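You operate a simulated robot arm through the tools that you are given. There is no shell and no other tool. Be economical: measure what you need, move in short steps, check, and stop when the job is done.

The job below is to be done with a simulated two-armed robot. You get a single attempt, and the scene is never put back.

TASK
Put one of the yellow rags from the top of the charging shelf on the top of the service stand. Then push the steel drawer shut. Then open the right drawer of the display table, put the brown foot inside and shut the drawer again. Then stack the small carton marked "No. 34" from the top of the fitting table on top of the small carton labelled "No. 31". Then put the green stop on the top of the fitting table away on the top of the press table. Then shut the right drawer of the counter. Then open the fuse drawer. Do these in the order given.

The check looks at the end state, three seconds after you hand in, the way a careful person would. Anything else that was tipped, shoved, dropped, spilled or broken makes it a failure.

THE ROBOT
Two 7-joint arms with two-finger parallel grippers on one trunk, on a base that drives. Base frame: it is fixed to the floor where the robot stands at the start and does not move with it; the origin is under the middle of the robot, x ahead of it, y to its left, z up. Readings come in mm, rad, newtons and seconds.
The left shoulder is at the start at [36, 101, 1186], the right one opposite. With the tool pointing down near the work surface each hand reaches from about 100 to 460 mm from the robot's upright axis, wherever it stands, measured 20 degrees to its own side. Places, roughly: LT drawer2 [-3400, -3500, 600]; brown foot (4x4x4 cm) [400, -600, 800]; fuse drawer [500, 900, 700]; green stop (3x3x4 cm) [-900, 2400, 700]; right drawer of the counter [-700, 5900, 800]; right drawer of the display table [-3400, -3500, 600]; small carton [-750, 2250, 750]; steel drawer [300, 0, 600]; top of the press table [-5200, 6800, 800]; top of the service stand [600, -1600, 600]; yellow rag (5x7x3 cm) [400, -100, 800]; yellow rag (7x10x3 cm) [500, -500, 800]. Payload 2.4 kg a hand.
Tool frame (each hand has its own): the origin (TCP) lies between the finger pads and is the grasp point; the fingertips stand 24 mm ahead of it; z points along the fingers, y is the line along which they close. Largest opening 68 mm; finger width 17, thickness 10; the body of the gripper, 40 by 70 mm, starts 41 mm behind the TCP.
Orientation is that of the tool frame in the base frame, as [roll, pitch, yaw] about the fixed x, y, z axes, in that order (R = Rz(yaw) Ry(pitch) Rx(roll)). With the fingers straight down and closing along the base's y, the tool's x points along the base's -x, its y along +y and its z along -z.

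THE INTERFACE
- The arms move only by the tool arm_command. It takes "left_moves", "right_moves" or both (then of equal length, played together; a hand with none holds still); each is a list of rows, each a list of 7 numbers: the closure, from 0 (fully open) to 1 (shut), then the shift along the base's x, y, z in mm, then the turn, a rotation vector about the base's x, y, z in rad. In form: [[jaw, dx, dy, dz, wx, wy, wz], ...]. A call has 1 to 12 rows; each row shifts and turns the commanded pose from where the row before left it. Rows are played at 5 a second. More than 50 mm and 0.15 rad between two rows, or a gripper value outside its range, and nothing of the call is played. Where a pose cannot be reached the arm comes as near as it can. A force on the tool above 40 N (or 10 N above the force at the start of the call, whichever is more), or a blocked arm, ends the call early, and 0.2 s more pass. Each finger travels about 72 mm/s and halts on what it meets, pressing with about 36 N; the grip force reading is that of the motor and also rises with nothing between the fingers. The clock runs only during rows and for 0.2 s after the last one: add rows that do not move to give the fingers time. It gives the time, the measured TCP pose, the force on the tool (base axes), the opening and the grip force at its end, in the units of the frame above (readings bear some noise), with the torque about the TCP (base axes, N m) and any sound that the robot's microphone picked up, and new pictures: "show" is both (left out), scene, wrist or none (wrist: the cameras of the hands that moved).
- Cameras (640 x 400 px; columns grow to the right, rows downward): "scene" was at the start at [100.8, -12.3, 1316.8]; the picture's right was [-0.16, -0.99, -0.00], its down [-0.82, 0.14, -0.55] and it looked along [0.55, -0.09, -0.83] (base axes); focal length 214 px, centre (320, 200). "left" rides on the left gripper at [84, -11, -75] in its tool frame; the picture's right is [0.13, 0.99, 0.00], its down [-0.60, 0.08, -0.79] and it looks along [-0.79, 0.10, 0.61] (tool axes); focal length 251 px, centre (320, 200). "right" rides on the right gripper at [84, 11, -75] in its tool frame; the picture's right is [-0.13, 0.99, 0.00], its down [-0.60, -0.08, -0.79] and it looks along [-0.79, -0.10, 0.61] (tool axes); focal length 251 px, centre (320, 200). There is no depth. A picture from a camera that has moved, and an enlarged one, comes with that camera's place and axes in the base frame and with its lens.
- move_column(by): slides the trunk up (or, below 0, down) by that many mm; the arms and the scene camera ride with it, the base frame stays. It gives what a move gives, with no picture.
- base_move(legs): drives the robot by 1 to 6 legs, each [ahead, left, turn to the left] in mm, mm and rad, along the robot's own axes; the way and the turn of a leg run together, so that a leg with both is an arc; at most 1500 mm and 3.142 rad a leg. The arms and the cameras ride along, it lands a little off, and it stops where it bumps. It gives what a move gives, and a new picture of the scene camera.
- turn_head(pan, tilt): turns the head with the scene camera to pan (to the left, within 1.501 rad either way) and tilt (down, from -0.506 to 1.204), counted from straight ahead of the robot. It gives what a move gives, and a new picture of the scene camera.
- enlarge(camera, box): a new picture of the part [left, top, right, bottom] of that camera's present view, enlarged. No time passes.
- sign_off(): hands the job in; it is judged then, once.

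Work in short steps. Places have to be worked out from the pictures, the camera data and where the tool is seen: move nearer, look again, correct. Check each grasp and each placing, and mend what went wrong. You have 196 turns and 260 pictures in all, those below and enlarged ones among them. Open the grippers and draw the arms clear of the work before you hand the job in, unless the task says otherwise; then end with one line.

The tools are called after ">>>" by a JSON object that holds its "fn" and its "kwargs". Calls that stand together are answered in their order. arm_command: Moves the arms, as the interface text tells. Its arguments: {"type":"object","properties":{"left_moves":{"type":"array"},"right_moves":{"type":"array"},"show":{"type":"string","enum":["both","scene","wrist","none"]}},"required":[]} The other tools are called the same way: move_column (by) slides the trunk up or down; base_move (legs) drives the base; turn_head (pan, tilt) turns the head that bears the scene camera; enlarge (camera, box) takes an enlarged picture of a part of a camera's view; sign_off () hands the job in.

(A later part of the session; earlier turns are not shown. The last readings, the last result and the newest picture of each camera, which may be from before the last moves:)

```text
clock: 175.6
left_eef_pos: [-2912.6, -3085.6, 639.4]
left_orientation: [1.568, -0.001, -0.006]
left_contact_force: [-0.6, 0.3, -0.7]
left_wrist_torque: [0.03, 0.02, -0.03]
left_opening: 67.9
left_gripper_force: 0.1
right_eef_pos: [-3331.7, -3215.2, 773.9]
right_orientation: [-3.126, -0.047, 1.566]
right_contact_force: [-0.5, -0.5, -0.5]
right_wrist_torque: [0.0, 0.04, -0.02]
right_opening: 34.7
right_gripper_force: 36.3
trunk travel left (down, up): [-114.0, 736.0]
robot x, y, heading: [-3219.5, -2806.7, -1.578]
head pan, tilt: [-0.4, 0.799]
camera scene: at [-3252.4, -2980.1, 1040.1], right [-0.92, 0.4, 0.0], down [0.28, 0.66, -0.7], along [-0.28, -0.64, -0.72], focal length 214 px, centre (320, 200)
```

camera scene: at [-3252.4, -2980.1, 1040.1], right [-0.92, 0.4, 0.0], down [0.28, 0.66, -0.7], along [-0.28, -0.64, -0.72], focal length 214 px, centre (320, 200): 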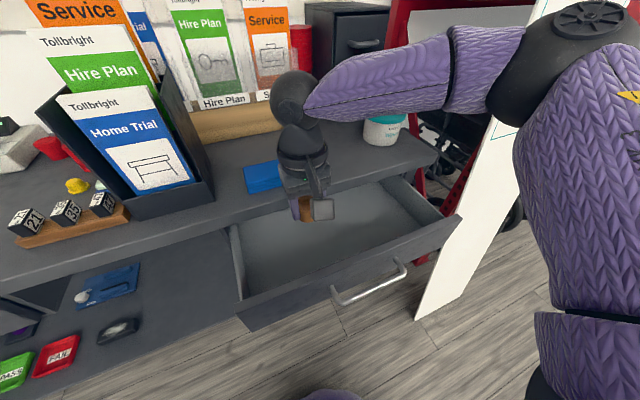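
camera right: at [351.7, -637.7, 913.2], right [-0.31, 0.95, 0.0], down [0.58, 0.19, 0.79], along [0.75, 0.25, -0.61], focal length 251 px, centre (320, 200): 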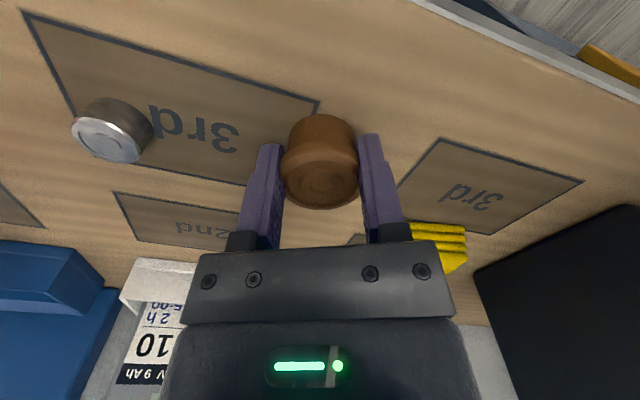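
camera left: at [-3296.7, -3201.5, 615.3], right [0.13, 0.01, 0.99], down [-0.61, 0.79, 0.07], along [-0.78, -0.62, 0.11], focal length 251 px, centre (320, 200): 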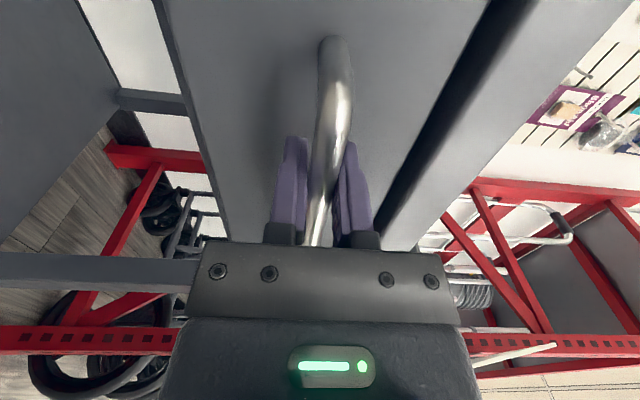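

Hand is mid-drawer (table edge y≈-3304, panel ≈-3130). Lower 105 mm.

>>> {"fn": "move_column", "kwargs": {"by": -105}}

>>> {"fn": "arm_command", "kwargs": {"right_moves": [[1, 0, 0, -10, 0, 0, 0], [1, 0, 0, -10, 0, 0, 0], [1, 0, 0, -10, 0, 0, 0]], "show": "both"}}

```text
clock: 177.0
left_eef_pos: [-2912.5, -3086.1, 533.6]
left_orientation: [1.567, -0.001, -0.005]
left_contact_force: [-0.4, -0.4, -0.1]
left_wrist_torque: [-0.02, -0.04, -0.02]
left_opening: 67.9
left_gripper_force: 0.2
right_eef_pos: [-3331.2, -3213.6, 668.6]
right_orientation: [-3.127, -0.047, 1.566]
right_contact_force: [0.1, 0.2, -0.5]
right_wrist_torque: [0.01, -0.02, 0.01]
right_opening: 34.6
right_gripper_force: 35.8
trunk travel left (down, up): [-9.0, 840.0]
robot x, y, heading: [-3218.9, -2807.8, -1.576]
head pan, tilt: [-0.4, 0.799]
```

```text
clock: 177.8
left_eef_pos: [-2913.9, -3086.3, 534.8]
left_orientation: [1.571, 0.0, -0.006]
left_contact_force: [0.2, -0.7, -0.5]
left_wrist_torque: [-0.01, -0.03, -0.02]
left_opening: 68.1
left_gripper_force: 0.0
right_eef_pos: [-3331.9, -3212.9, 640.0]
right_orientation: [-3.129, -0.045, 1.565]
right_contact_force: [0.2, 0.3, -1.0]
right_wrist_torque: [0.02, 0.0, -0.04]
right_opening: 34.8
right_gripper_force: 35.9
trunk travel left (down, up): [-9.0, 840.0]
robot x, y, heading: [-3221.0, -2808.2, -1.576]
head pan, tilt: [-0.4, 0.799]
camera scene: at [-3252.6, -3017.6, 930.4], right [-0.92, 0.4, 0.0], down [0.28, 0.66, -0.7], along [-0.28, -0.64, -0.72], focal length 214 px, centre (320, 200)
camera right: at [-3320.0, -3132.6, 719.3], right [0.99, -0.13, -0.02], down [-0.07, -0.64, 0.76], along [-0.11, -0.76, -0.64], focal length 251 px, centre (320, 200)
```

scene: 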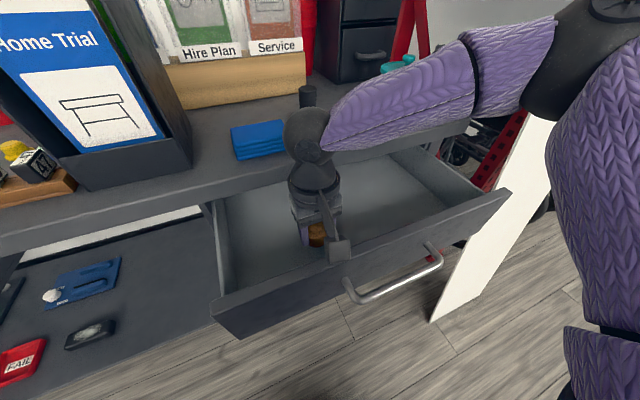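
right: 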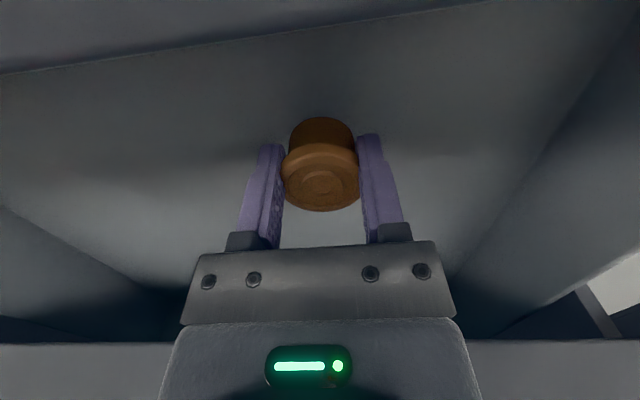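

Foot is inside the drawer. Descend gently until it touches the bottom.

>>> {"fn": "arm_command", "kwargs": {"right_moves": [[1, 0, 0, -6, 0, 0, 0], [1, 0, 0, -6, 0, 0, 0], [1, 0, 0, -6, 0, 0, 0], [1, 0, 0, -5, 0, 0, 0], [1, 0, 0, -5, 0, 0, 0]], "show": "none"}}

```text
clock: 179.0
left_eef_pos: [-2912.4, -3085.8, 534.1]
left_orientation: [1.569, -0.001, -0.004]
left_contact_force: [-0.5, 0.6, -0.1]
left_wrist_torque: [0.0, 0.04, 0.0]
left_opening: 68.2
left_gripper_force: 0.1
right_eef_pos: [-3332.0, -3214.2, 613.2]
right_orientation: [-3.128, -0.041, 1.563]
right_contact_force: [-4.1, 2.2, 22.2]
right_wrist_torque: [-0.44, 0.11, -0.08]
right_opening: 34.7
right_gripper_force: 35.4
trunk travel left (down, up): [-9.0, 840.0]
robot x, y, heading: [-3218.4, -2810.3, -1.574]
head pan, tilt: [-0.4, 0.799]
```

Contact with the floor (22 N). Release and rise.

>>> {"fn": "arm_command", "kwargs": {"right_moves": [[1, 0, 0, 1, 0, 0, 0], [0.3, 0, 0, 0, 0, 0, 0], [0.3, 0, 0, 0, 0, 0, 0], [0.3, 0, 0, 20, 0, 0, 0], [0.3, 0, 0, 25, 0, 0, 0], [0.3, 0, 0, 25, 0, 0, 0]], "show": "wrist"}}

>>> {"fn": "move_column", "kwargs": {"by": 180}}

>>> {"fn": "enlarge", "kwargs": {"camera": "right", "box": [0, 0, 640, 400]}}

```text
clock: 180.4
left_eef_pos: [-2912.1, -3088.4, 534.5]
left_orientation: [1.57, -0.001, -0.004]
left_contact_force: [0.3, -0.3, 0.2]
left_wrist_torque: [0.02, 0.02, 0.02]
left_opening: 68.0
left_gripper_force: 0.0
right_eef_pos: [-3333.2, -3213.7, 680.8]
right_orientation: [-3.128, -0.05, 1.566]
right_contact_force: [0.1, 0.0, 0.1]
right_wrist_torque: [0.02, -0.01, -0.01]
right_opening: 47.5
right_gripper_force: 0.0
trunk travel left (down, up): [-9.0, 840.0]
robot x, y, heading: [-3222.3, -2809.0, -1.575]
head pan, tilt: [-0.4, 0.799]
camera right: at [-3321.2, -3133.4, 762.2], right [0.99, -0.13, -0.02], down [-0.07, -0.64, 0.76], along [-0.11, -0.76, -0.64], focal length 251 px, centre (320, 200)
```

right: 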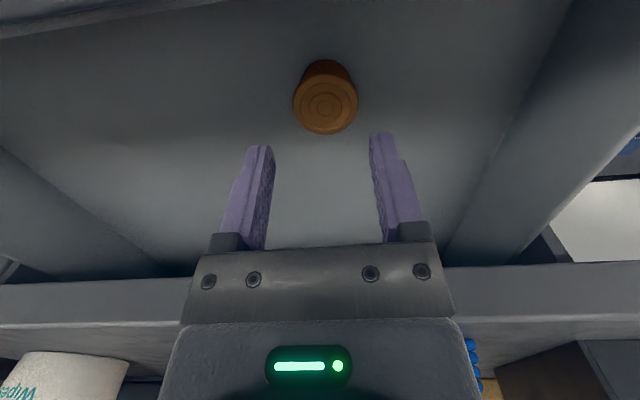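

```text
clock: 182.4
left_eef_pos: [-2912.1, -3086.2, 714.1]
left_orientation: [1.57, 0.0, -0.006]
left_contact_force: [0.4, 0.7, 1.0]
left_wrist_torque: [0.0, 0.01, -0.02]
left_opening: 68.4
left_gripper_force: 0.0
right_eef_pos: [-3330.4, -3214.4, 862.4]
right_orientation: [-3.129, -0.047, 1.565]
right_contact_force: [-0.3, 1.4, -0.6]
right_wrist_torque: [0.0, -0.01, -0.05]
right_opening: 47.5
right_gripper_force: 0.2
trunk travel left (down, up): [-189.0, 660.0]
robot x, y, heading: [-3218.3, -2805.6, -1.575]
head pan, tilt: [-0.4, 0.799]
```

```text
1.00 times, centred on (320, 200) of right (not enlarged: the box is as wide or as high as the picture)
camera zoom: at [-3319.3, -3133.9, 942.1], right [0.99, -0.13, -0.02], down [-0.07, -0.64, 0.76], along [-0.11, -0.76, -0.64], focal length 251 px, centre (320, 200)
```

zoom: 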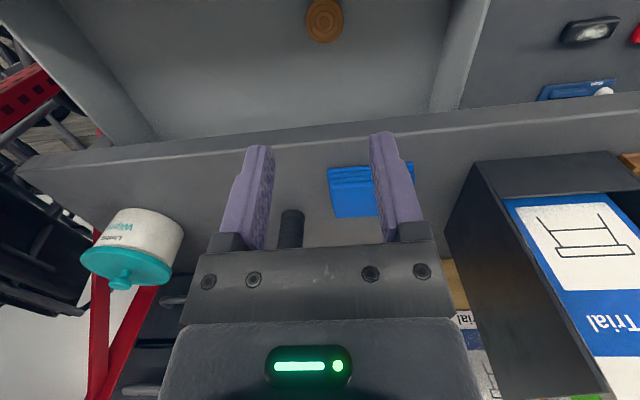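

The foot stands in the drawer. Back away and rearrange: left fist forward for pushing, right hand retracted.

>>> {"fn": "base_move", "kwargs": {"legs": [[-250, 0, 0.005]]}}

>>> {"fn": "arm_command", "kwargs": {"left_moves": [[1, -35, 0, 0, 0, 0, 0], [1, -35, 0, 0, 0, 0, 0], [1, -35, 0, 0, 0, 0, 0], [1, -35, 0, 0, 0, 0, 0], [1, -35, 0, 0, 0, 0, 0], [1, -20, 0, 0, 0, 0, 0]], "right_moves": [[0, -16, 24, 0, 0, 0, 0], [0, -16, 24, 0, 0, 0, 0], [0, -16, 24, 0, 0, 0, 0], [0, -16, 24, 0, 0, 0, 0], [0, -16, 24, 0, 0, 0, 0], [0, -15, 24, 0, 0, 0, 0]], "show": "none"}}

>>> {"fn": "move_column", "kwargs": {"by": -60}}

>>> {"fn": "base_move", "kwargs": {"legs": [[0, -195, 0]]}}

```text
clock: 184.2
left_eef_pos: [-2908.6, -2831.3, 714.0]
left_orientation: [1.568, -0.001, 0.008]
left_contact_force: [0.5, 0.7, 0.2]
left_wrist_torque: [0.01, 0.0, 0.01]
left_opening: 68.2
left_gripper_force: 0.1
right_eef_pos: [-3325.6, -2964.7, 862.0]
right_orientation: [-3.126, -0.048, 1.577]
right_contact_force: [-0.1, 0.0, 0.4]
right_wrist_torque: [0.0, 0.01, 0.0]
right_opening: 47.4
right_gripper_force: 0.0
trunk travel left (down, up): [-189.0, 660.0]
robot x, y, heading: [-3219.1, -2560.4, -1.565]
head pan, tilt: [-0.4, 0.799]
camera scene: at [-3250.1, -2707.2, 1117.1], right [-0.92, 0.38, 0.0], down [0.28, 0.66, -0.7], along [-0.27, -0.64, -0.72], focal length 214 px, centre (320, 200)
```

scene: 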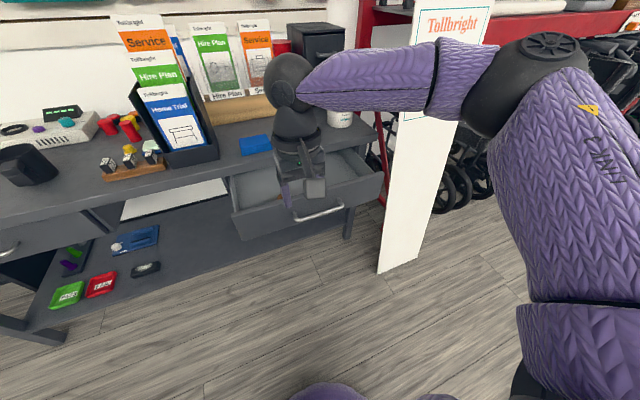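

```text
clock: 185.6
left_eef_pos: [-3108.0, -2831.9, 714.3]
left_orientation: [1.568, 0.002, 0.007]
left_contact_force: [0.3, -0.1, 1.1]
left_wrist_torque: [-0.01, 0.0, -0.01]
left_opening: 0.0
left_gripper_force: 23.6
right_eef_pos: [-3419.5, -2819.7, 861.5]
right_orientation: [-3.13, -0.05, 1.577]
right_contact_force: [-0.4, 0.3, -0.1]
right_wrist_torque: [-0.03, -0.02, 0.0]
right_opening: 67.7
right_gripper_force: 0.0
trunk travel left (down, up): [-189.0, 660.0]
robot x, y, heading: [-3220.1, -2555.5, -1.57]
head pan, tilt: [-0.4, 0.799]
```

```text
clock: 186.6
left_eef_pos: [-3103.6, -2830.8, 653.7]
left_orientation: [1.568, 0.0, 0.006]
left_contact_force: [0.1, -0.3, -0.7]
left_wrist_torque: [0.0, 0.0, -0.04]
left_opening: 0.0
left_gripper_force: 23.6
right_eef_pos: [-3420.0, -2821.0, 801.9]
right_orientation: [-3.128, -0.048, 1.578]
right_contact_force: [0.0, 0.8, 0.0]
right_wrist_torque: [-0.01, -0.01, -0.02]
right_opening: 68.0
right_gripper_force: 0.1
trunk travel left (down, up): [-129.0, 720.0]
robot x, y, heading: [-3221.1, -2557.5, -1.564]
head pan, tilt: [-0.4, 0.799]
```

```text
clock: 188.2
left_eef_pos: [-3305.5, -2832.4, 654.0]
left_orientation: [1.569, 0.0, 0.011]
left_contact_force: [-0.2, 0.8, -0.1]
left_wrist_torque: [-0.02, -0.01, -0.02]
left_opening: 0.0
left_gripper_force: 23.8
right_eef_pos: [-3622.3, -2821.6, 802.4]
right_orientation: [-3.128, -0.046, 1.577]
right_contact_force: [0.6, 0.0, -0.1]
right_wrist_torque: [-0.03, -0.02, -0.01]
right_opening: 67.9
right_gripper_force: 0.0
trunk travel left (down, up): [-129.0, 720.0]
robot x, y, heading: [-3418.1, -2554.9, -1.563]
head pan, tilt: [-0.4, 0.799]
camera scene: at [-3451.6, -2726.2, 1055.5], right [-0.92, 0.38, 0.0], down [0.28, 0.66, -0.7], along [-0.27, -0.64, -0.72], focal length 214 px, centre (320, 200)
```

scene: 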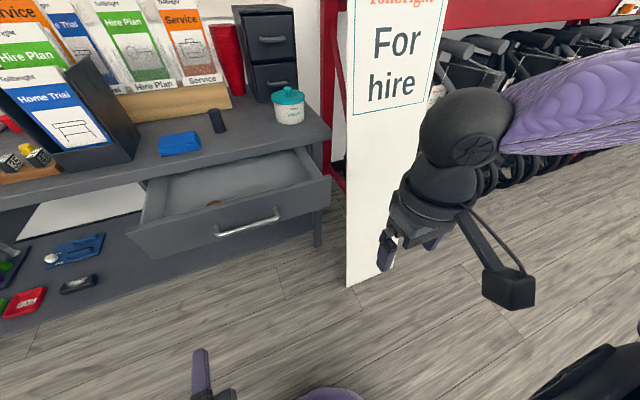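

Drive ahead 170, then push with the left fist.

>>> {"fn": "base_move", "kwargs": {"legs": [[170, 0, -0.008]]}}

>>> {"fn": "arm_command", "kwargs": {"left_moves": [[1, 0, -30, 0, 0, 0, 0], [1, 0, -30, 0, 0, 0, 0], [1, 0, -25, 0, 0, 0, 0], [1, 0, -25, 0, 0, 0, 0], [1, 0, -25, 0, 0, 0, 0], [1, 0, -25, 0, 0, 0, 0], [1, 0, -25, 0, 0, 0, 0], [1, 0, -25, 0, 0, 0, 0], [1, 0, -25, 0, 0, 0, 0], [1, 0, -20, 0, 0, 0, 0]], "show": "scene"}}

```text
clock: 189.7
left_eef_pos: [-3306.4, -3000.3, 654.2]
left_orientation: [1.569, -0.001, 0.0]
left_contact_force: [-0.3, 1.0, -0.8]
left_wrist_torque: [0.02, 0.02, -0.02]
left_opening: 0.0
left_gripper_force: 23.2
right_eef_pos: [-3623.2, -2988.7, 802.3]
right_orientation: [-3.127, -0.048, 1.573]
right_contact_force: [-0.3, -0.6, 0.0]
right_wrist_torque: [-0.02, 0.0, -0.03]
right_opening: 67.7
right_gripper_force: 0.0
trunk travel left (down, up): [-129.0, 720.0]
robot x, y, heading: [-3417.7, -2724.9, -1.573]
head pan, tilt: [-0.4, 0.799]
camera scene: at [-3452.2, -2893.2, 1055.5], right [-0.92, 0.39, 0.0], down [0.28, 0.66, -0.7], along [-0.27, -0.64, -0.72], focal length 214 px, centre (320, 200)
```

scene: 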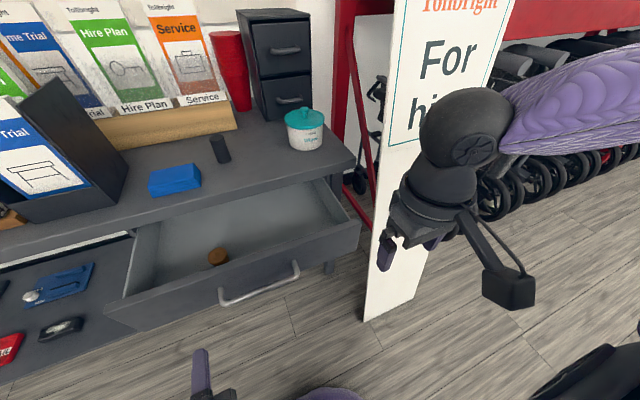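

```text
clock: 191.9
left_eef_pos: [-3307.2, -3255.0, 654.2]
left_orientation: [1.57, 0.001, 0.002]
left_contact_force: [-0.7, 0.4, 0.8]
left_wrist_torque: [0.01, -0.01, -0.05]
left_opening: 0.0
left_gripper_force: 23.9
right_eef_pos: [-3621.9, -2988.9, 802.2]
right_orientation: [-3.13, -0.047, 1.574]
right_contact_force: [-0.2, 1.2, -0.4]
right_wrist_torque: [0.03, -0.02, -0.01]
right_opening: 67.9
right_gripper_force: 0.0
trunk travel left (down, up): [-129.0, 720.0]
robot x, y, heading: [-3421.0, -2726.0, -1.571]
head pan, tilt: [-0.4, 0.799]
camera scene: at [-3452.2, -2893.3, 1055.5], right [-0.92, 0.39, 0.0], down [0.28, 0.66, -0.7], along [-0.27, -0.64, -0.72], focal length 214 px, centre (320, 200)
```

scene: 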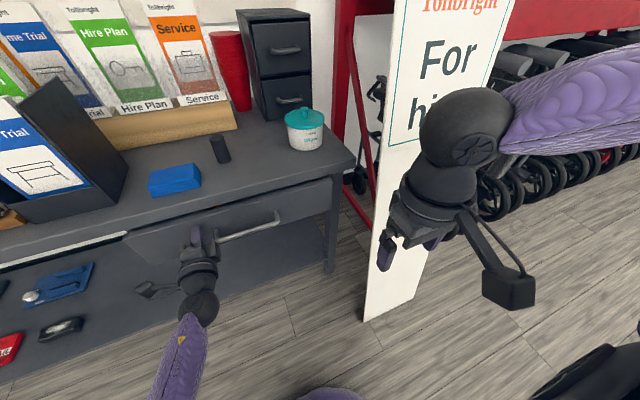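

Nearly shut; push gently until the stop.

>>> {"fn": "arm_command", "kwargs": {"left_moves": [[1, 0, -10, 0, 0, 0, 0], [1, 0, -10, 0, 0, 0, 0], [1, 0, -10, 0, 0, 0, 0], [1, 0, -10, 0, 0, 0, 0], [1, 0, -10, 0, 0, 0, 0], [1, 0, -10, 0, 0, 0, 0]], "show": "scene"}}

```text
clock: 192.8
left_eef_pos: [-3308.2, -3286.2, 653.2]
left_orientation: [1.57, -0.002, 0.0]
left_contact_force: [0.8, 33.4, 13.9]
left_wrist_torque: [-0.31, 0.06, -0.21]
left_opening: 0.0
left_gripper_force: 24.0
right_eef_pos: [-3624.3, -2985.1, 802.0]
right_orientation: [-3.128, -0.045, 1.576]
right_contact_force: [0.3, 0.0, -1.2]
right_wrist_torque: [-0.01, -0.01, 0.02]
right_opening: 68.1
right_gripper_force: 0.2
trunk travel left (down, up): [-129.0, 720.0]
robot x, y, heading: [-3420.1, -2724.9, -1.566]
head pan, tilt: [-0.4, 0.799]
stopped in row 4 (left hand): the force on the tool passed its limit at 62 N (the readings are from after the stop); the commanded pose is now the measured one
camera scene: at [-3451.9, -2888.6, 1056.4], right [-0.92, 0.39, 0.0], down [0.28, 0.66, -0.7], along [-0.27, -0.65, -0.71], focal length 214 px, centre (320, 200)
```

scene: 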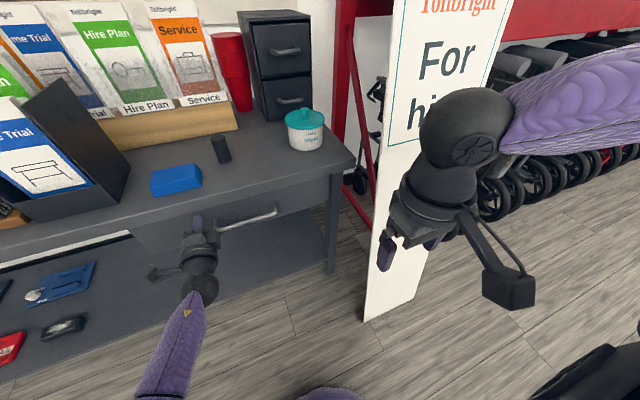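

The display drawer is shut (62 N stop). Retract both hands, back off, and head toward the fitting table; look around from near the start.

>>> {"fn": "arm_command", "kwargs": {"left_moves": [[1, 0, 40, 0, 0, 0, 0], [1, 0, 40, 0, 0, 0, 0], [1, 0, 40, 0, 0, 0, 0], [1, 0, 40, 0, 0, 0, 0], [1, 0, 40, 0, 0, 0, 0], [1, 25, 40, 0, 0, 0, 0], [1, 35, 30, 0, 0, 0, 0], [1, 35, 0, 0, 0, 0, 0], [1, 35, 0, 0, 0, 0, 0]], "show": "none"}}

>>> {"fn": "base_move", "kwargs": {"legs": [[-250, 0, 0], [0, 1400, 0], [0, 1300, 0], [0, 0, 2.4]]}}

>>> {"fn": "move_column", "kwargs": {"by": 250}}

>>> {"fn": "turn_head", "kwargs": {"pan": 0.6, "tilt": 0.3}}

```text
clock: 194.8
left_eef_pos: [-3177.3, -3016.1, 650.6]
left_orientation: [1.575, 0.001, 0.002]
left_contact_force: [0.1, -0.1, -1.4]
left_wrist_torque: [0.01, 0.01, 0.02]
left_opening: 0.0
left_gripper_force: 23.8
right_eef_pos: [-3622.9, -2988.2, 803.6]
right_orientation: [-3.126, -0.049, 1.574]
right_contact_force: [-1.2, 0.3, -0.3]
right_wrist_torque: [0.0, 0.01, -0.05]
right_opening: 68.0
right_gripper_force: 0.1
trunk travel left (down, up): [-129.0, 720.0]
robot x, y, heading: [-3419.9, -2724.1, -1.563]
head pan, tilt: [-0.4, 0.799]
```

```text
clock: 215.3
left_eef_pos: [-672.0, -2110.3, 651.0]
left_orientation: [1.574, 0.0, 2.414]
left_contact_force: [0.0, -0.6, -0.5]
left_wrist_torque: [-0.03, 0.03, -0.04]
left_opening: 0.0
left_gripper_force: 23.9
right_eef_pos: [-359.1, -2428.7, 802.5]
right_orientation: [-3.129, -0.05, -2.295]
right_contact_force: [-1.0, 0.2, -0.9]
right_wrist_torque: [-0.01, 0.0, 0.04]
right_opening: 68.1
right_gripper_force: 0.1
trunk travel left (down, up): [-129.0, 720.0]
robot x, y, heading: [-683.0, -2488.8, 0.844]
head pan, tilt: [-0.4, 0.799]
camera scene: at [-551.0, -2386.4, 1055.5], right [0.43, -0.9, 0.0], down [-0.65, -0.31, -0.7], along [0.63, 0.3, -0.72], focal length 214 px, centre (320, 200)
```

scene: 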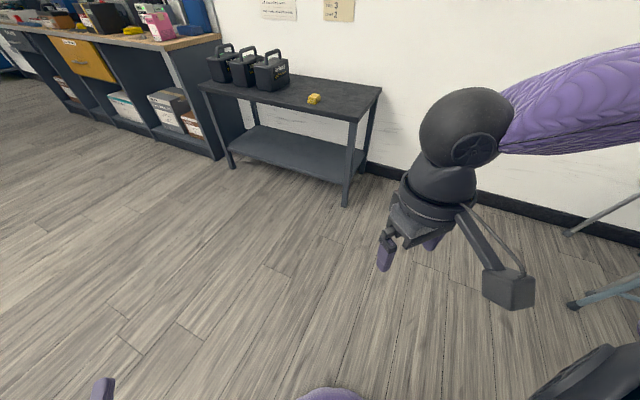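

```text
clock: 217.9
left_eef_pos: [-672.8, -2110.0, 899.9]
left_orientation: [1.574, -0.001, 2.416]
left_contact_force: [0.6, 0.5, -0.4]
left_wrist_torque: [-0.02, -0.03, 0.0]
left_opening: 0.2
left_gripper_force: 23.5
right_eef_pos: [-358.6, -2429.0, 1052.5]
right_orientation: [-3.129, -0.048, -2.296]
right_contact_force: [-0.5, 0.4, 0.2]
right_wrist_torque: [0.02, 0.0, 0.03]
right_opening: 68.1
right_gripper_force: 0.1
trunk travel left (down, up): [-379.0, 470.0]
robot x, y, heading: [-685.1, -2490.8, 0.845]
head pan, tilt: [-0.4, 0.799]
```

```text
clock: 219.2
left_eef_pos: [-673.1, -2109.7, 900.7]
left_orientation: [1.574, 0.0, 2.416]
left_contact_force: [0.4, 0.7, 0.1]
left_wrist_torque: [0.04, 0.01, 0.0]
left_opening: 0.0
left_gripper_force: 23.5
right_eef_pos: [-359.1, -2427.2, 1051.1]
right_orientation: [-3.127, -0.048, -2.295]
right_contact_force: [-0.6, -0.8, 0.0]
right_wrist_torque: [-0.02, -0.03, -0.01]
right_opening: 68.2
right_gripper_force: 0.0
trunk travel left (down, up): [-379.0, 470.0]
robot x, y, heading: [-685.2, -2487.9, 0.846]
head pan, tilt: [0.6, 0.3]
camera scene: at [-650.9, -2372.3, 1354.1], right [0.99, -0.13, 0.0], down [-0.04, -0.29, -0.96], along [0.12, 0.95, -0.3], focal length 214 px, centre (320, 200)
```

scene: 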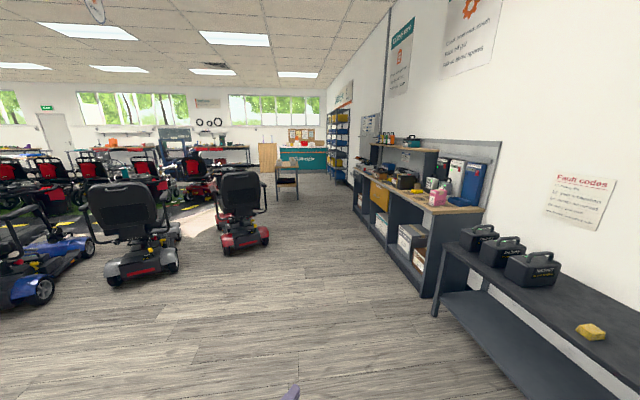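

The fitting table is the small table at ≈[-800, 2350] past the scooter. Drive up the aisle at x≈-400 to y≈1200.

>>> {"fn": "base_move", "kwargs": {"legs": [[0, 0, 0.725], [0, -285, 0], [1500, 0, 0], [1400, 0, 0], [600, 0, 0]]}}

>>> {"fn": "turn_head", "kwargs": {"pan": 0.3, "tilt": 0.5}}

```text
clock: 239.4
left_eef_pos: [-664.2, 1231.2, 901.7]
left_orientation: [1.574, 0.001, -3.132]
left_contact_force: [0.7, 0.2, -0.5]
left_wrist_torque: [0.0, 0.03, 0.01]
left_opening: 0.0
left_gripper_force: 23.7
right_eef_pos: [-218.0, 1206.0, 1052.4]
right_orientation: [-3.128, -0.048, -1.562]
right_contact_force: [0.2, -0.2, 0.3]
right_wrist_torque: [-0.03, 0.02, 0.0]
right_opening: 68.0
right_gripper_force: 0.0
trunk travel left (down, up): [-379.0, 470.0]
robot x, y, heading: [-418.8, 944.8, 1.572]
head pan, tilt: [0.6, 0.3]
camera scene: at [-473.5, 1051.5, 1354.1], right [0.82, 0.57, 0.0], down [0.17, -0.24, -0.96], along [-0.55, 0.78, -0.3], focal length 214 px, centre (320, 200)
```

scene: 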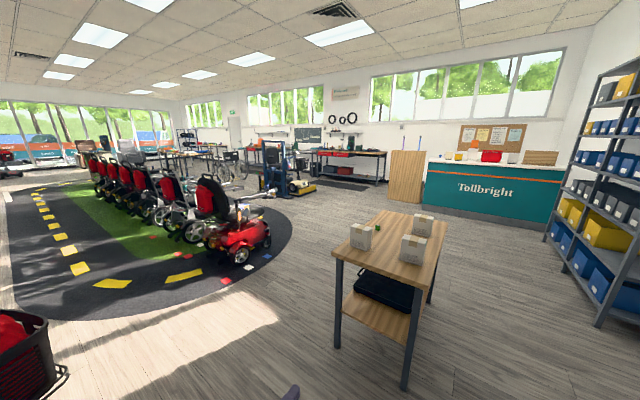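

```text
clock: 240.2
left_eef_pos: [-663.7, 1231.8, 900.8]
left_orientation: [1.574, -0.001, -3.133]
left_contact_force: [0.3, -0.6, -0.1]
left_wrist_torque: [-0.03, 0.01, -0.01]
left_opening: 0.0
left_gripper_force: 23.6
right_eef_pos: [-217.5, 1205.0, 1051.5]
right_orientation: [-3.127, -0.048, -1.563]
right_contact_force: [0.7, 0.9, -0.9]
right_wrist_torque: [0.03, -0.01, -0.03]
right_opening: 68.2
right_gripper_force: 0.0
trunk travel left (down, up): [-379.0, 470.0]
robot x, y, heading: [-419.3, 945.2, 1.578]
head pan, tilt: [0.3, 0.499]
camera scene: at [-447.8, 1061.3, 1335.7], right [0.95, 0.3, 0.0], down [0.15, -0.46, -0.88], along [-0.27, 0.84, -0.48], focal length 214 px, centre (320, 200)
```

scene: 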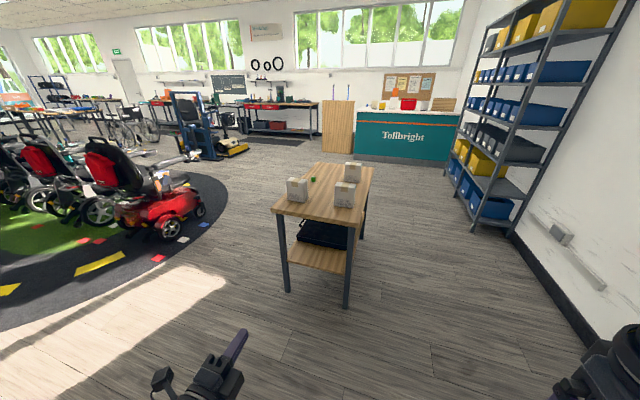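

Three cartons and the green stop are on the fitting table. Zoom to read the labels.

>>> {"fn": "enlarge", "kwargs": {"camera": "scene", "box": [260, 150, 390, 230]}}

```text
4.92 times, centred on (325, 190) of scene
camera zoom: at [-447.8, 1061.3, 1335.7], right [0.95, 0.3, 0.0], down [0.15, -0.46, -0.88], along [-0.27, 0.84, -0.48], focal length 1056 px, centre (295, 249)
```

zoom: 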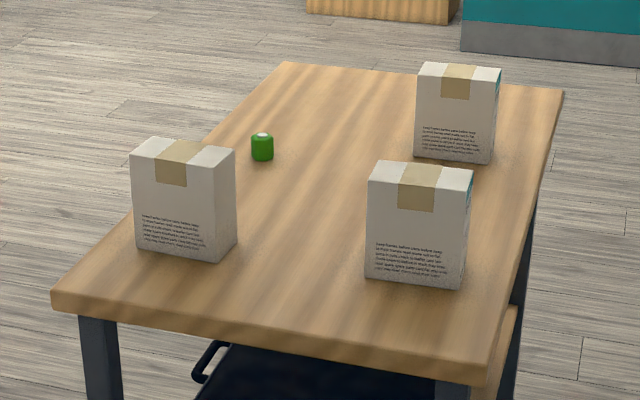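

Labels face other sides. Drive to the east side of the table and face it (-x).

>>> {"fn": "base_move", "kwargs": {"legs": [[700, -420, 0], [600, 0, 0], [0, 0, 1.565]]}}

>>> {"fn": "turn_head", "kwargs": {"pan": 0.0, "tilt": 0.6}}

>>> {"fn": "enlarge", "kwargs": {"camera": "scene", "box": [220, 100, 420, 225]}}

```text
clock: 251.2
left_eef_pos: [-307.7, 2003.0, 900.2]
left_orientation: [1.575, -0.001, -1.607]
left_contact_force: [-0.5, -0.6, -0.2]
left_wrist_torque: [-0.03, 0.01, 0.03]
left_opening: 0.0
left_gripper_force: 23.6
right_eef_pos: [-262.0, 2446.9, 1050.6]
right_orientation: [-3.125, -0.046, -0.035]
right_contact_force: [0.6, 0.2, -0.1]
right_wrist_torque: [-0.04, 0.04, -0.01]
right_opening: 68.2
right_gripper_force: 0.0
trunk travel left (down, up): [-379.0, 470.0]
robot x, y, heading: [-5.6, 2241.0, 3.106]
head pan, tilt: [0.3, 0.499]
camera scene: at [-129.2, 2211.0, 1335.7], right [-0.26, 0.97, 0.0], down [0.46, 0.12, -0.88], along [-0.85, -0.23, -0.48], focal length 214 px, centre (320, 200)
```

scene: 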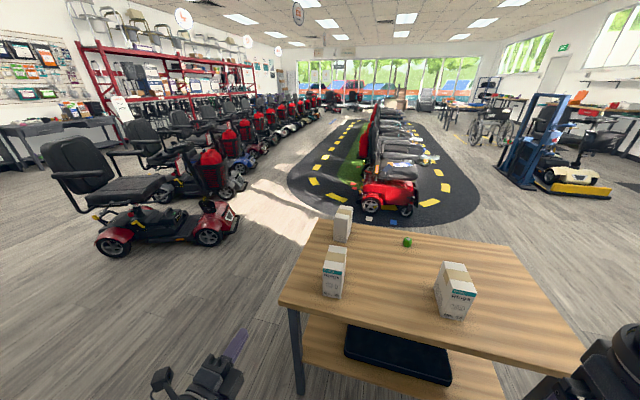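

```text
clock: 252.0
left_eef_pos: [-308.0, 2002.3, 901.1]
left_orientation: [1.575, 0.0, -1.606]
left_contact_force: [-0.9, 0.1, -0.6]
left_wrist_torque: [-0.04, 0.02, -0.01]
left_opening: 0.2
left_gripper_force: 23.3
right_eef_pos: [-260.8, 2447.2, 1052.2]
right_orientation: [-3.13, -0.047, -0.036]
right_contact_force: [0.0, 0.0, 0.1]
right_wrist_torque: [0.02, 0.0, 0.01]
right_opening: 68.1
right_gripper_force: 0.0
trunk travel left (down, up): [-379.0, 470.0]
robot x, y, heading: [-8.1, 2233.5, 3.108]
head pan, tilt: [0.0, 0.6]
camera scene: at [-129.7, 2237.9, 1326.6], right [0.04, 1.0, 0.0], down [0.56, -0.02, -0.83], along [-0.82, 0.03, -0.56], focal length 214 px, centre (320, 200)
```

scene: 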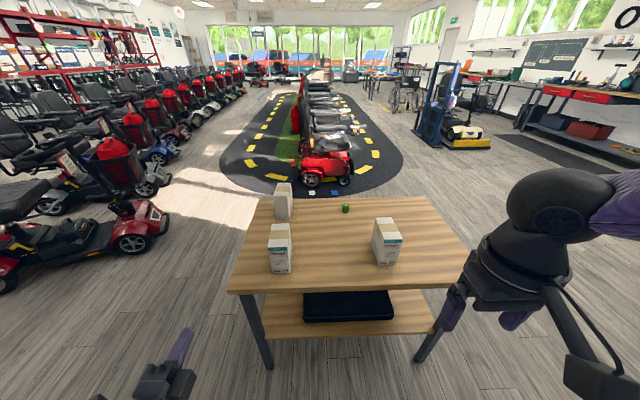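

```text
3.20 times, centred on (320, 162) of scene
camera zoom: at [-129.7, 2237.9, 1326.6], right [0.04, 1.0, 0.0], down [0.56, -0.02, -0.83], along [-0.82, 0.03, -0.56], focal length 686 px, centre (320, 320)
```

zoom: 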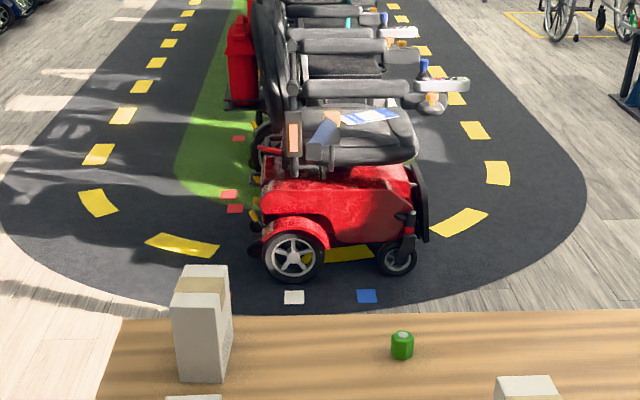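

Read the labels on the two near cartons.

>>> {"fn": "enlarge", "kwargs": {"camera": "scene", "box": [255, 210, 335, 280]}}

>>> {"fn": "enlarge", "kwargs": {"camera": "scene", "box": [350, 210, 430, 280]}}

```text
5.71 times, centred on (295, 245) of scene
camera zoom: at [-129.7, 2237.9, 1326.6], right [0.04, 1.0, 0.0], down [0.56, -0.02, -0.83], along [-0.82, 0.03, -0.56], focal length 1226 px, centre (463, -57)
```

zoom: 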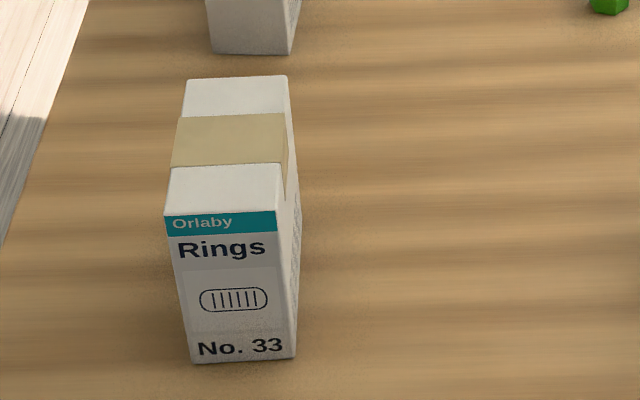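

```text
5.71 times, centred on (390, 245) of scene
camera zoom: at [-129.7, 2237.9, 1326.6], right [0.04, 1.0, 0.0], down [0.56, -0.02, -0.83], along [-0.82, 0.03, -0.56], focal length 1226 px, centre (-80, -57)
```

zoom: 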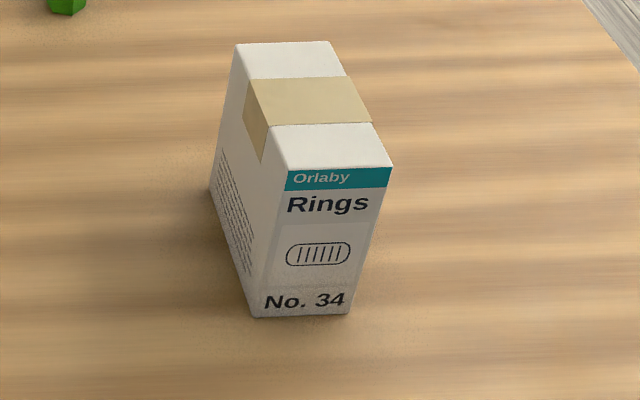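

No. 34 is the right one at [-660, 2487] (58 wide along y, top z≈844); the third, at [-927, 2107], is presumably No. 31 (label facing west; I'll verify). First retract/raise the left hand and preposition the right.

>>> {"fn": "arm_command", "kwargs": {"left_moves": [[1, 20, 0, 25, 0, 0, 0], [1, 20, 0, 25, 0, 0, 0], [1, 20, 0, 25, 0, 0, 0], [1, 20, 0, 25, 0, 0, 0], [1, 0, 0, 25, 0, 0, 0], [1, 0, 0, 25, 0, 0, 0]], "right_moves": [[0, -25, -18, 0, 0, 0, 0], [0, -25, -18, 0, 0, 0, 0], [0, -25, -18, 0, 0, 0, 0], [0, -25, -18, 0, 0, 0, 0], [0, -25, -15, 0, 0, 0, 0], [0, -25, -15, 0, 0, 0, 0]], "show": "none"}}

>>> {"fn": "base_move", "kwargs": {"legs": [[0, -140, 0.034], [215, 0, 0]]}}

>>> {"fn": "enlarge", "kwargs": {"camera": "right", "box": [0, 0, 640, 400]}}

```text
clock: 253.4
left_eef_pos: [-234.8, 1973.7, 1003.4]
left_orientation: [1.574, 0.001, -1.608]
left_contact_force: [0.5, 0.2, 1.3]
left_wrist_torque: [-0.01, 0.0, 0.0]
left_opening: 0.0
left_gripper_force: 23.9
left hand out of reach, approached as far as the arm can: row 4, 5, 6
right_eef_pos: [-391.7, 2363.3, 1051.6]
right_orientation: [-3.128, -0.049, -0.038]
right_contact_force: [0.1, 0.2, -0.5]
right_wrist_torque: [0.02, -0.03, 0.02]
right_opening: 68.0
right_gripper_force: 0.0
right hand out of reach, approached as far as the arm can: row 6
trunk travel left (down, up): [-379.0, 470.0]
robot x, y, heading: [-6.3, 2236.3, 3.105]
head pan, tilt: [0.0, 0.6]
```

```text
clock: 256.0
left_eef_pos: [-439.7, 2110.8, 1004.5]
left_orientation: [1.572, 0.0, -1.578]
left_contact_force: [-0.2, 0.0, 0.6]
left_wrist_torque: [0.01, 0.01, 0.01]
left_opening: 0.0
left_gripper_force: 24.0
right_eef_pos: [-605.9, 2495.1, 1052.7]
right_orientation: [-3.129, -0.048, -0.006]
right_contact_force: [-0.3, 0.1, 0.4]
right_wrist_torque: [0.02, 0.0, 0.0]
right_opening: 68.1
right_gripper_force: 0.2
trunk travel left (down, up): [-379.0, 470.0]
robot x, y, heading: [-216.6, 2375.0, 3.138]
head pan, tilt: [0.0, 0.6]
camera scene: at [-341.2, 2377.3, 1326.5], right [0.01, 1.0, 0.0], down [0.57, 0.0, -0.82], along [-0.82, 0.01, -0.57], focal length 214 px, centre (320, 200)
```

scene: 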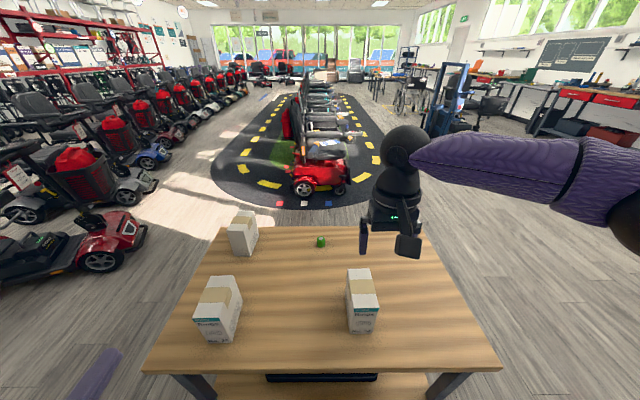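

```text
1.00 times, centred on (320, 200) of right (not enlarged: the box is as wide or as high as the picture)
camera zoom: at [-525.9, 2482.8, 1132.6], right [-0.13, -0.99, -0.02], down [-0.64, 0.07, 0.76], along [-0.76, 0.11, -0.64], focal length 251 px, centre (320, 200)
```

zoom: 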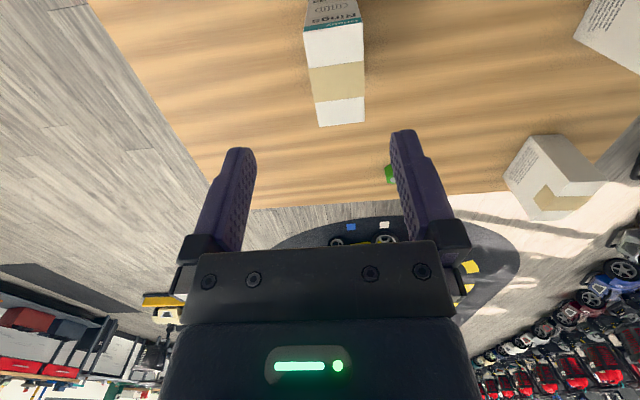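

Top centre of No. 34 at [-659, 2486] agrees. Advance 45 mm, and lower the trunk by 150 for a check.

>>> {"fn": "base_move", "kwargs": {"legs": [[45, 9, 0]]}}

>>> {"fn": "move_column", "kwargs": {"by": -150}}

>>> {"fn": "enlarge", "kwargs": {"camera": "right", "box": [0, 0, 640, 400]}}

```text
clock: 256.9
left_eef_pos: [-484.5, 2101.9, 1003.6]
left_orientation: [1.572, 0.0, -1.578]
left_contact_force: [1.0, 0.2, 0.6]
left_wrist_torque: [0.01, 0.0, -0.02]
left_opening: 0.0
left_gripper_force: 23.7
right_eef_pos: [-651.2, 2486.0, 1052.5]
right_orientation: [-3.128, -0.05, -0.006]
right_contact_force: [0.2, -1.2, 0.8]
right_wrist_torque: [0.02, -0.02, -0.03]
right_opening: 67.9
right_gripper_force: 0.1
trunk travel left (down, up): [-379.0, 470.0]
robot x, y, heading: [-261.6, 2363.5, 3.134]
head pan, tilt: [0.0, 0.6]
camera scene: at [-386.7, 2368.3, 1326.5], right [0.01, 1.0, 0.0], down [0.57, 0.0, -0.82], along [-0.82, 0.01, -0.57], focal length 214 px, centre (320, 200)
```

scene: 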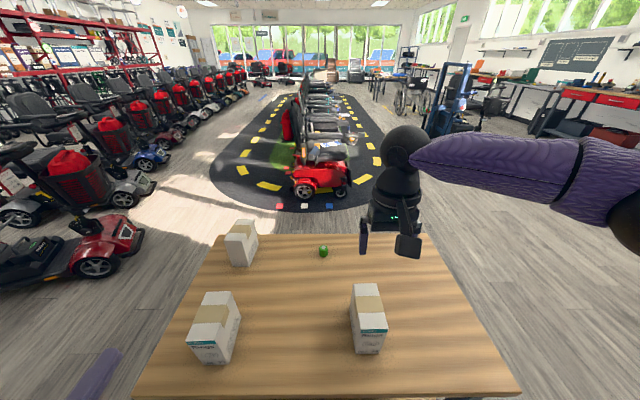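

```text
clock: 258.7
left_eef_pos: [-486.1, 2100.4, 849.1]
left_orientation: [1.58, 0.0, -1.581]
left_contact_force: [0.3, 0.1, -0.1]
left_wrist_torque: [-0.01, 0.01, -0.02]
left_opening: 0.1
left_gripper_force: 23.6
right_eef_pos: [-649.8, 2485.7, 903.1]
right_orientation: [-3.129, -0.048, -0.007]
right_contact_force: [-0.4, 0.5, -1.5]
right_wrist_torque: [0.0, 0.02, 0.04]
right_opening: 68.0
right_gripper_force: 0.1
trunk travel left (down, up): [-229.0, 620.0]
robot x, y, heading: [-263.0, 2370.4, 3.135]
head pan, tilt: [0.0, 0.6]
```

```text
1.00 times, centred on (320, 200) of right (not enlarged: the box is as wide or as high as the picture)
camera zoom: at [-570.7, 2474.2, 982.9], right [-0.13, -0.99, -0.02], down [-0.64, 0.07, 0.77], along [-0.76, 0.11, -0.64], focal length 251 px, centre (320, 200)
```

zoom: 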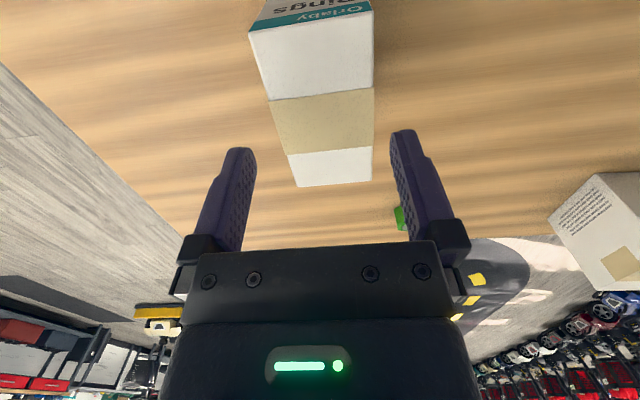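

Centred. Lower to TCP z≈813 and grip.

>>> {"fn": "move_column", "kwargs": {"by": -88}}

>>> {"fn": "arm_command", "kwargs": {"right_moves": [[0, 0, 0, 0, 0, 0, 0], [1, 0, 0, 0, 0, 0, 0], [1, 0, 0, 0, 0, 0, 0], [1, 0, 0, 0, 0, 0, 0]], "show": "both"}}

```text
clock: 259.9
left_eef_pos: [-484.8, 2100.8, 762.1]
left_orientation: [1.582, -0.002, -1.581]
left_contact_force: [0.8, -0.7, -1.1]
left_wrist_torque: [0.0, 0.0, -0.03]
left_opening: 0.0
left_gripper_force: 23.7
right_eef_pos: [-650.6, 2486.4, 814.7]
right_orientation: [-3.129, -0.047, -0.005]
right_contact_force: [-0.5, 0.7, -0.2]
right_wrist_torque: [0.01, 0.01, -0.01]
right_opening: 68.0
right_gripper_force: 0.0
trunk travel left (down, up): [-141.0, 708.0]
robot x, y, heading: [-262.9, 2365.5, 3.133]
head pan, tilt: [0.0, 0.6]
```

```text
clock: 260.9
left_eef_pos: [-484.6, 2100.7, 762.8]
left_orientation: [1.582, 0.001, -1.579]
left_contact_force: [0.0, -0.2, -0.9]
left_wrist_torque: [0.0, -0.01, -0.01]
left_opening: 0.0
left_gripper_force: 23.5
right_eef_pos: [-650.6, 2485.8, 814.8]
right_orientation: [-3.128, -0.046, -0.005]
right_contact_force: [0.1, -2.7, 4.6]
right_wrist_torque: [-0.4, -0.03, 0.03]
right_opening: 59.9
right_gripper_force: 35.8
trunk travel left (down, up): [-141.0, 708.0]
robot x, y, heading: [-261.9, 2369.6, 3.131]
head pan, tilt: [0.0, 0.6]
camera scene: at [-440.7, 2368.5, 1084.8], right [0.01, 1.0, 0.0], down [0.56, 0.0, -0.83], along [-0.83, 0.01, -0.56], focal length 214 px, centre (320, 200)
camera right: at [-570.7, 2473.9, 894.9], right [-0.13, -0.99, -0.02], down [-0.64, 0.07, 0.77], along [-0.76, 0.11, -0.64], focal length 251 px, centre (320, 200)
```

scene: 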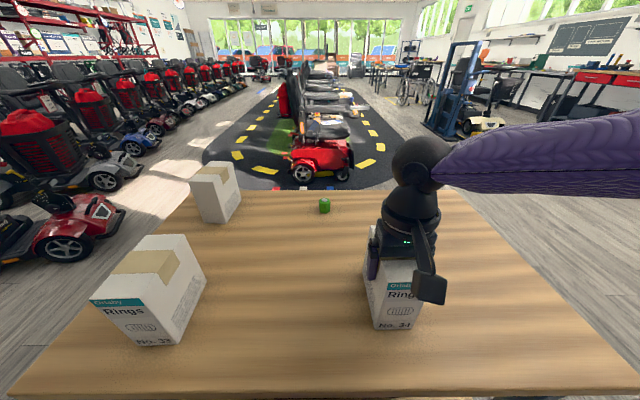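
right: 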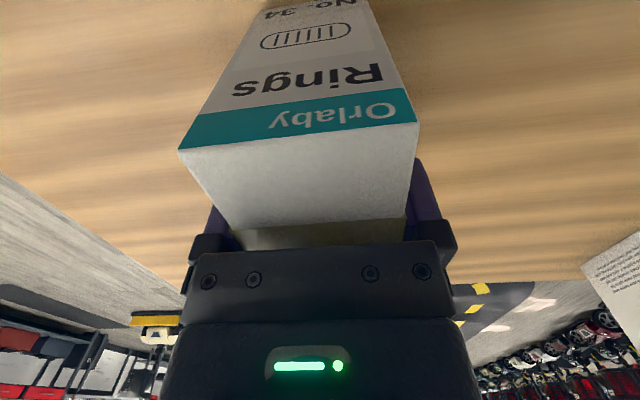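

No. 34 gripped (59.9 mm). Lift with the trunk, then drive around the south side to the west side.

>>> {"fn": "move_column", "kwargs": {"by": 260}}

>>> {"fn": "base_move", "kwargs": {"legs": [[-250, 0, 0], [0, 1000, 0], [1350, 0, 0], [0, 0, 3.142]]}}

>>> {"fn": "turn_head", "kwargs": {"pan": 0.9, "tilt": 0.5}}

```text
clock: 263.6
left_eef_pos: [-485.8, 2101.0, 1022.3]
left_orientation: [1.583, 0.0, -1.579]
left_contact_force: [0.2, 0.7, 0.1]
left_wrist_torque: [0.02, -0.01, -0.03]
left_opening: 0.0
left_gripper_force: 23.9
right_eef_pos: [-649.7, 2487.4, 1075.7]
right_orientation: [-3.131, -0.043, -0.004]
right_contact_force: [0.2, -0.4, -2.1]
right_wrist_torque: [-0.01, -0.02, -0.01]
right_opening: 59.8
right_gripper_force: 35.9
trunk travel left (down, up): [-401.0, 448.0]
robot x, y, heading: [-265.8, 2367.8, 3.135]
head pan, tilt: [0.0, 0.6]
```

```text
refused: 3.142 is not a number from -3.14159 to 3.14159
```

```text
clock: 264.8
left_eef_pos: [-485.1, 2102.1, 1022.1]
left_orientation: [1.582, -0.001, -1.579]
left_contact_force: [-0.5, -0.9, -0.2]
left_wrist_torque: [-0.01, -0.01, -0.02]
left_opening: 0.1
left_gripper_force: 23.8
right_eef_pos: [-647.9, 2486.1, 1076.2]
right_orientation: [-3.131, -0.041, -0.007]
right_contact_force: [0.4, -0.4, -2.6]
right_wrist_torque: [0.01, -0.01, 0.01]
right_opening: 59.5
right_gripper_force: 36.3
trunk travel left (down, up): [-401.0, 448.0]
robot x, y, heading: [-264.9, 2366.7, 3.133]
head pan, tilt: [0.901, 0.499]
camera scene: at [-351.8, 2296.9, 1357.8], right [-0.78, 0.63, 0.0], down [0.3, 0.37, -0.88], along [-0.55, -0.68, -0.48], focal length 214 px, centre (320, 200)
```

scene: 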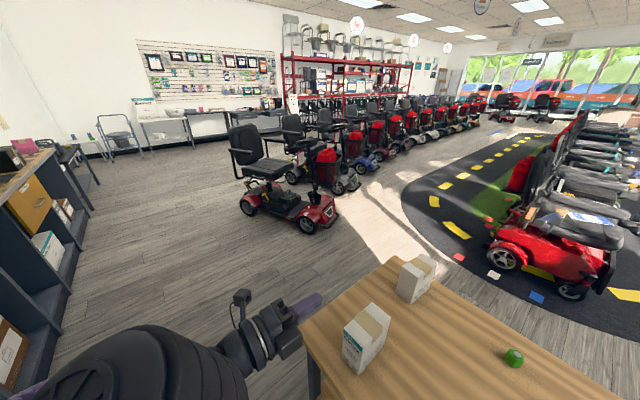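

Scooter near [-1400, 650] limits turning there; I'll turn at x≈-665, y≈1480 instead.

>>> {"fn": "base_move", "kwargs": {"legs": [[-200, 0, 0], [0, 890, 0], [600, 0, 0], [0, 0, 3.14], [-650, 0, 0]]}}

>>> {"fn": "turn_head", "kwargs": {"pan": 0.9, "tilt": 0.5}}

```text
clock: 284.4
left_eef_pos: [-1109.2, 1703.3, 1021.3]
left_orientation: [1.581, 0.001, 1.629]
left_contact_force: [0.1, 0.3, 0.0]
left_wrist_torque: [-0.01, 0.06, 0.04]
left_opening: 0.0
left_gripper_force: 23.6
right_eef_pos: [-919.7, 1330.4, 1074.0]
right_orientation: [-3.13, -0.04, -3.081]
right_contact_force: [-0.3, 0.0, -2.2]
right_wrist_torque: [-0.02, 0.0, 0.01]
right_opening: 59.6
right_gripper_force: 36.0
trunk travel left (down, up): [-401.0, 448.0]
robot x, y, heading: [-1311.9, 1421.7, 0.058]
head pan, tilt: [0.901, 0.499]
camera scene: at [-1230.2, 1497.8, 1357.9], right [0.82, -0.57, 0.0], down [-0.27, -0.39, -0.88], along [0.5, 0.72, -0.48], focal length 214 px, centre (320, 200)
```

scene: 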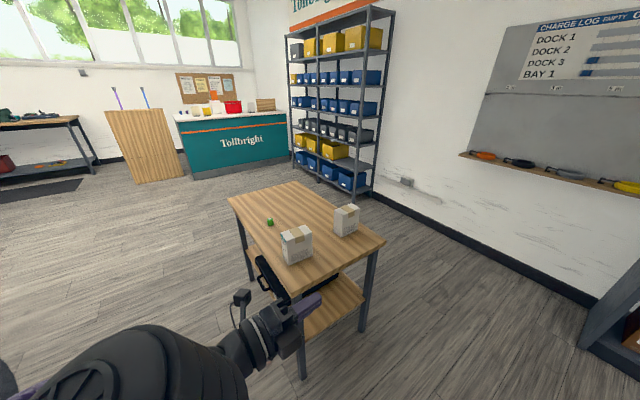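

```text
clock: 285.0
left_eef_pos: [-1109.0, 1703.4, 1022.7]
left_orientation: [1.582, 0.001, 1.631]
left_contact_force: [0.3, -0.1, 0.6]
left_wrist_torque: [0.03, -0.02, 0.01]
left_opening: 0.0
left_gripper_force: 23.7
right_eef_pos: [-918.0, 1330.6, 1075.1]
right_orientation: [-3.131, -0.042, -3.079]
right_contact_force: [0.4, 0.3, -2.2]
right_wrist_torque: [0.0, -0.01, 0.03]
right_opening: 59.7
right_gripper_force: 36.4
trunk travel left (down, up): [-401.0, 448.0]
robot x, y, heading: [-1312.3, 1421.8, 0.064]
head pan, tilt: [0.901, 0.499]
camera scene: at [-1229.9, 1497.8, 1357.8], right [0.82, -0.57, 0.0], down [-0.27, -0.39, -0.88], along [0.5, 0.72, -0.48], focal length 214 px, centre (320, 200)
```

scene: 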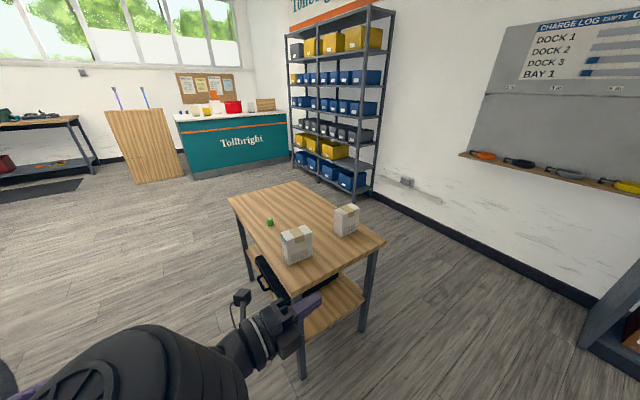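

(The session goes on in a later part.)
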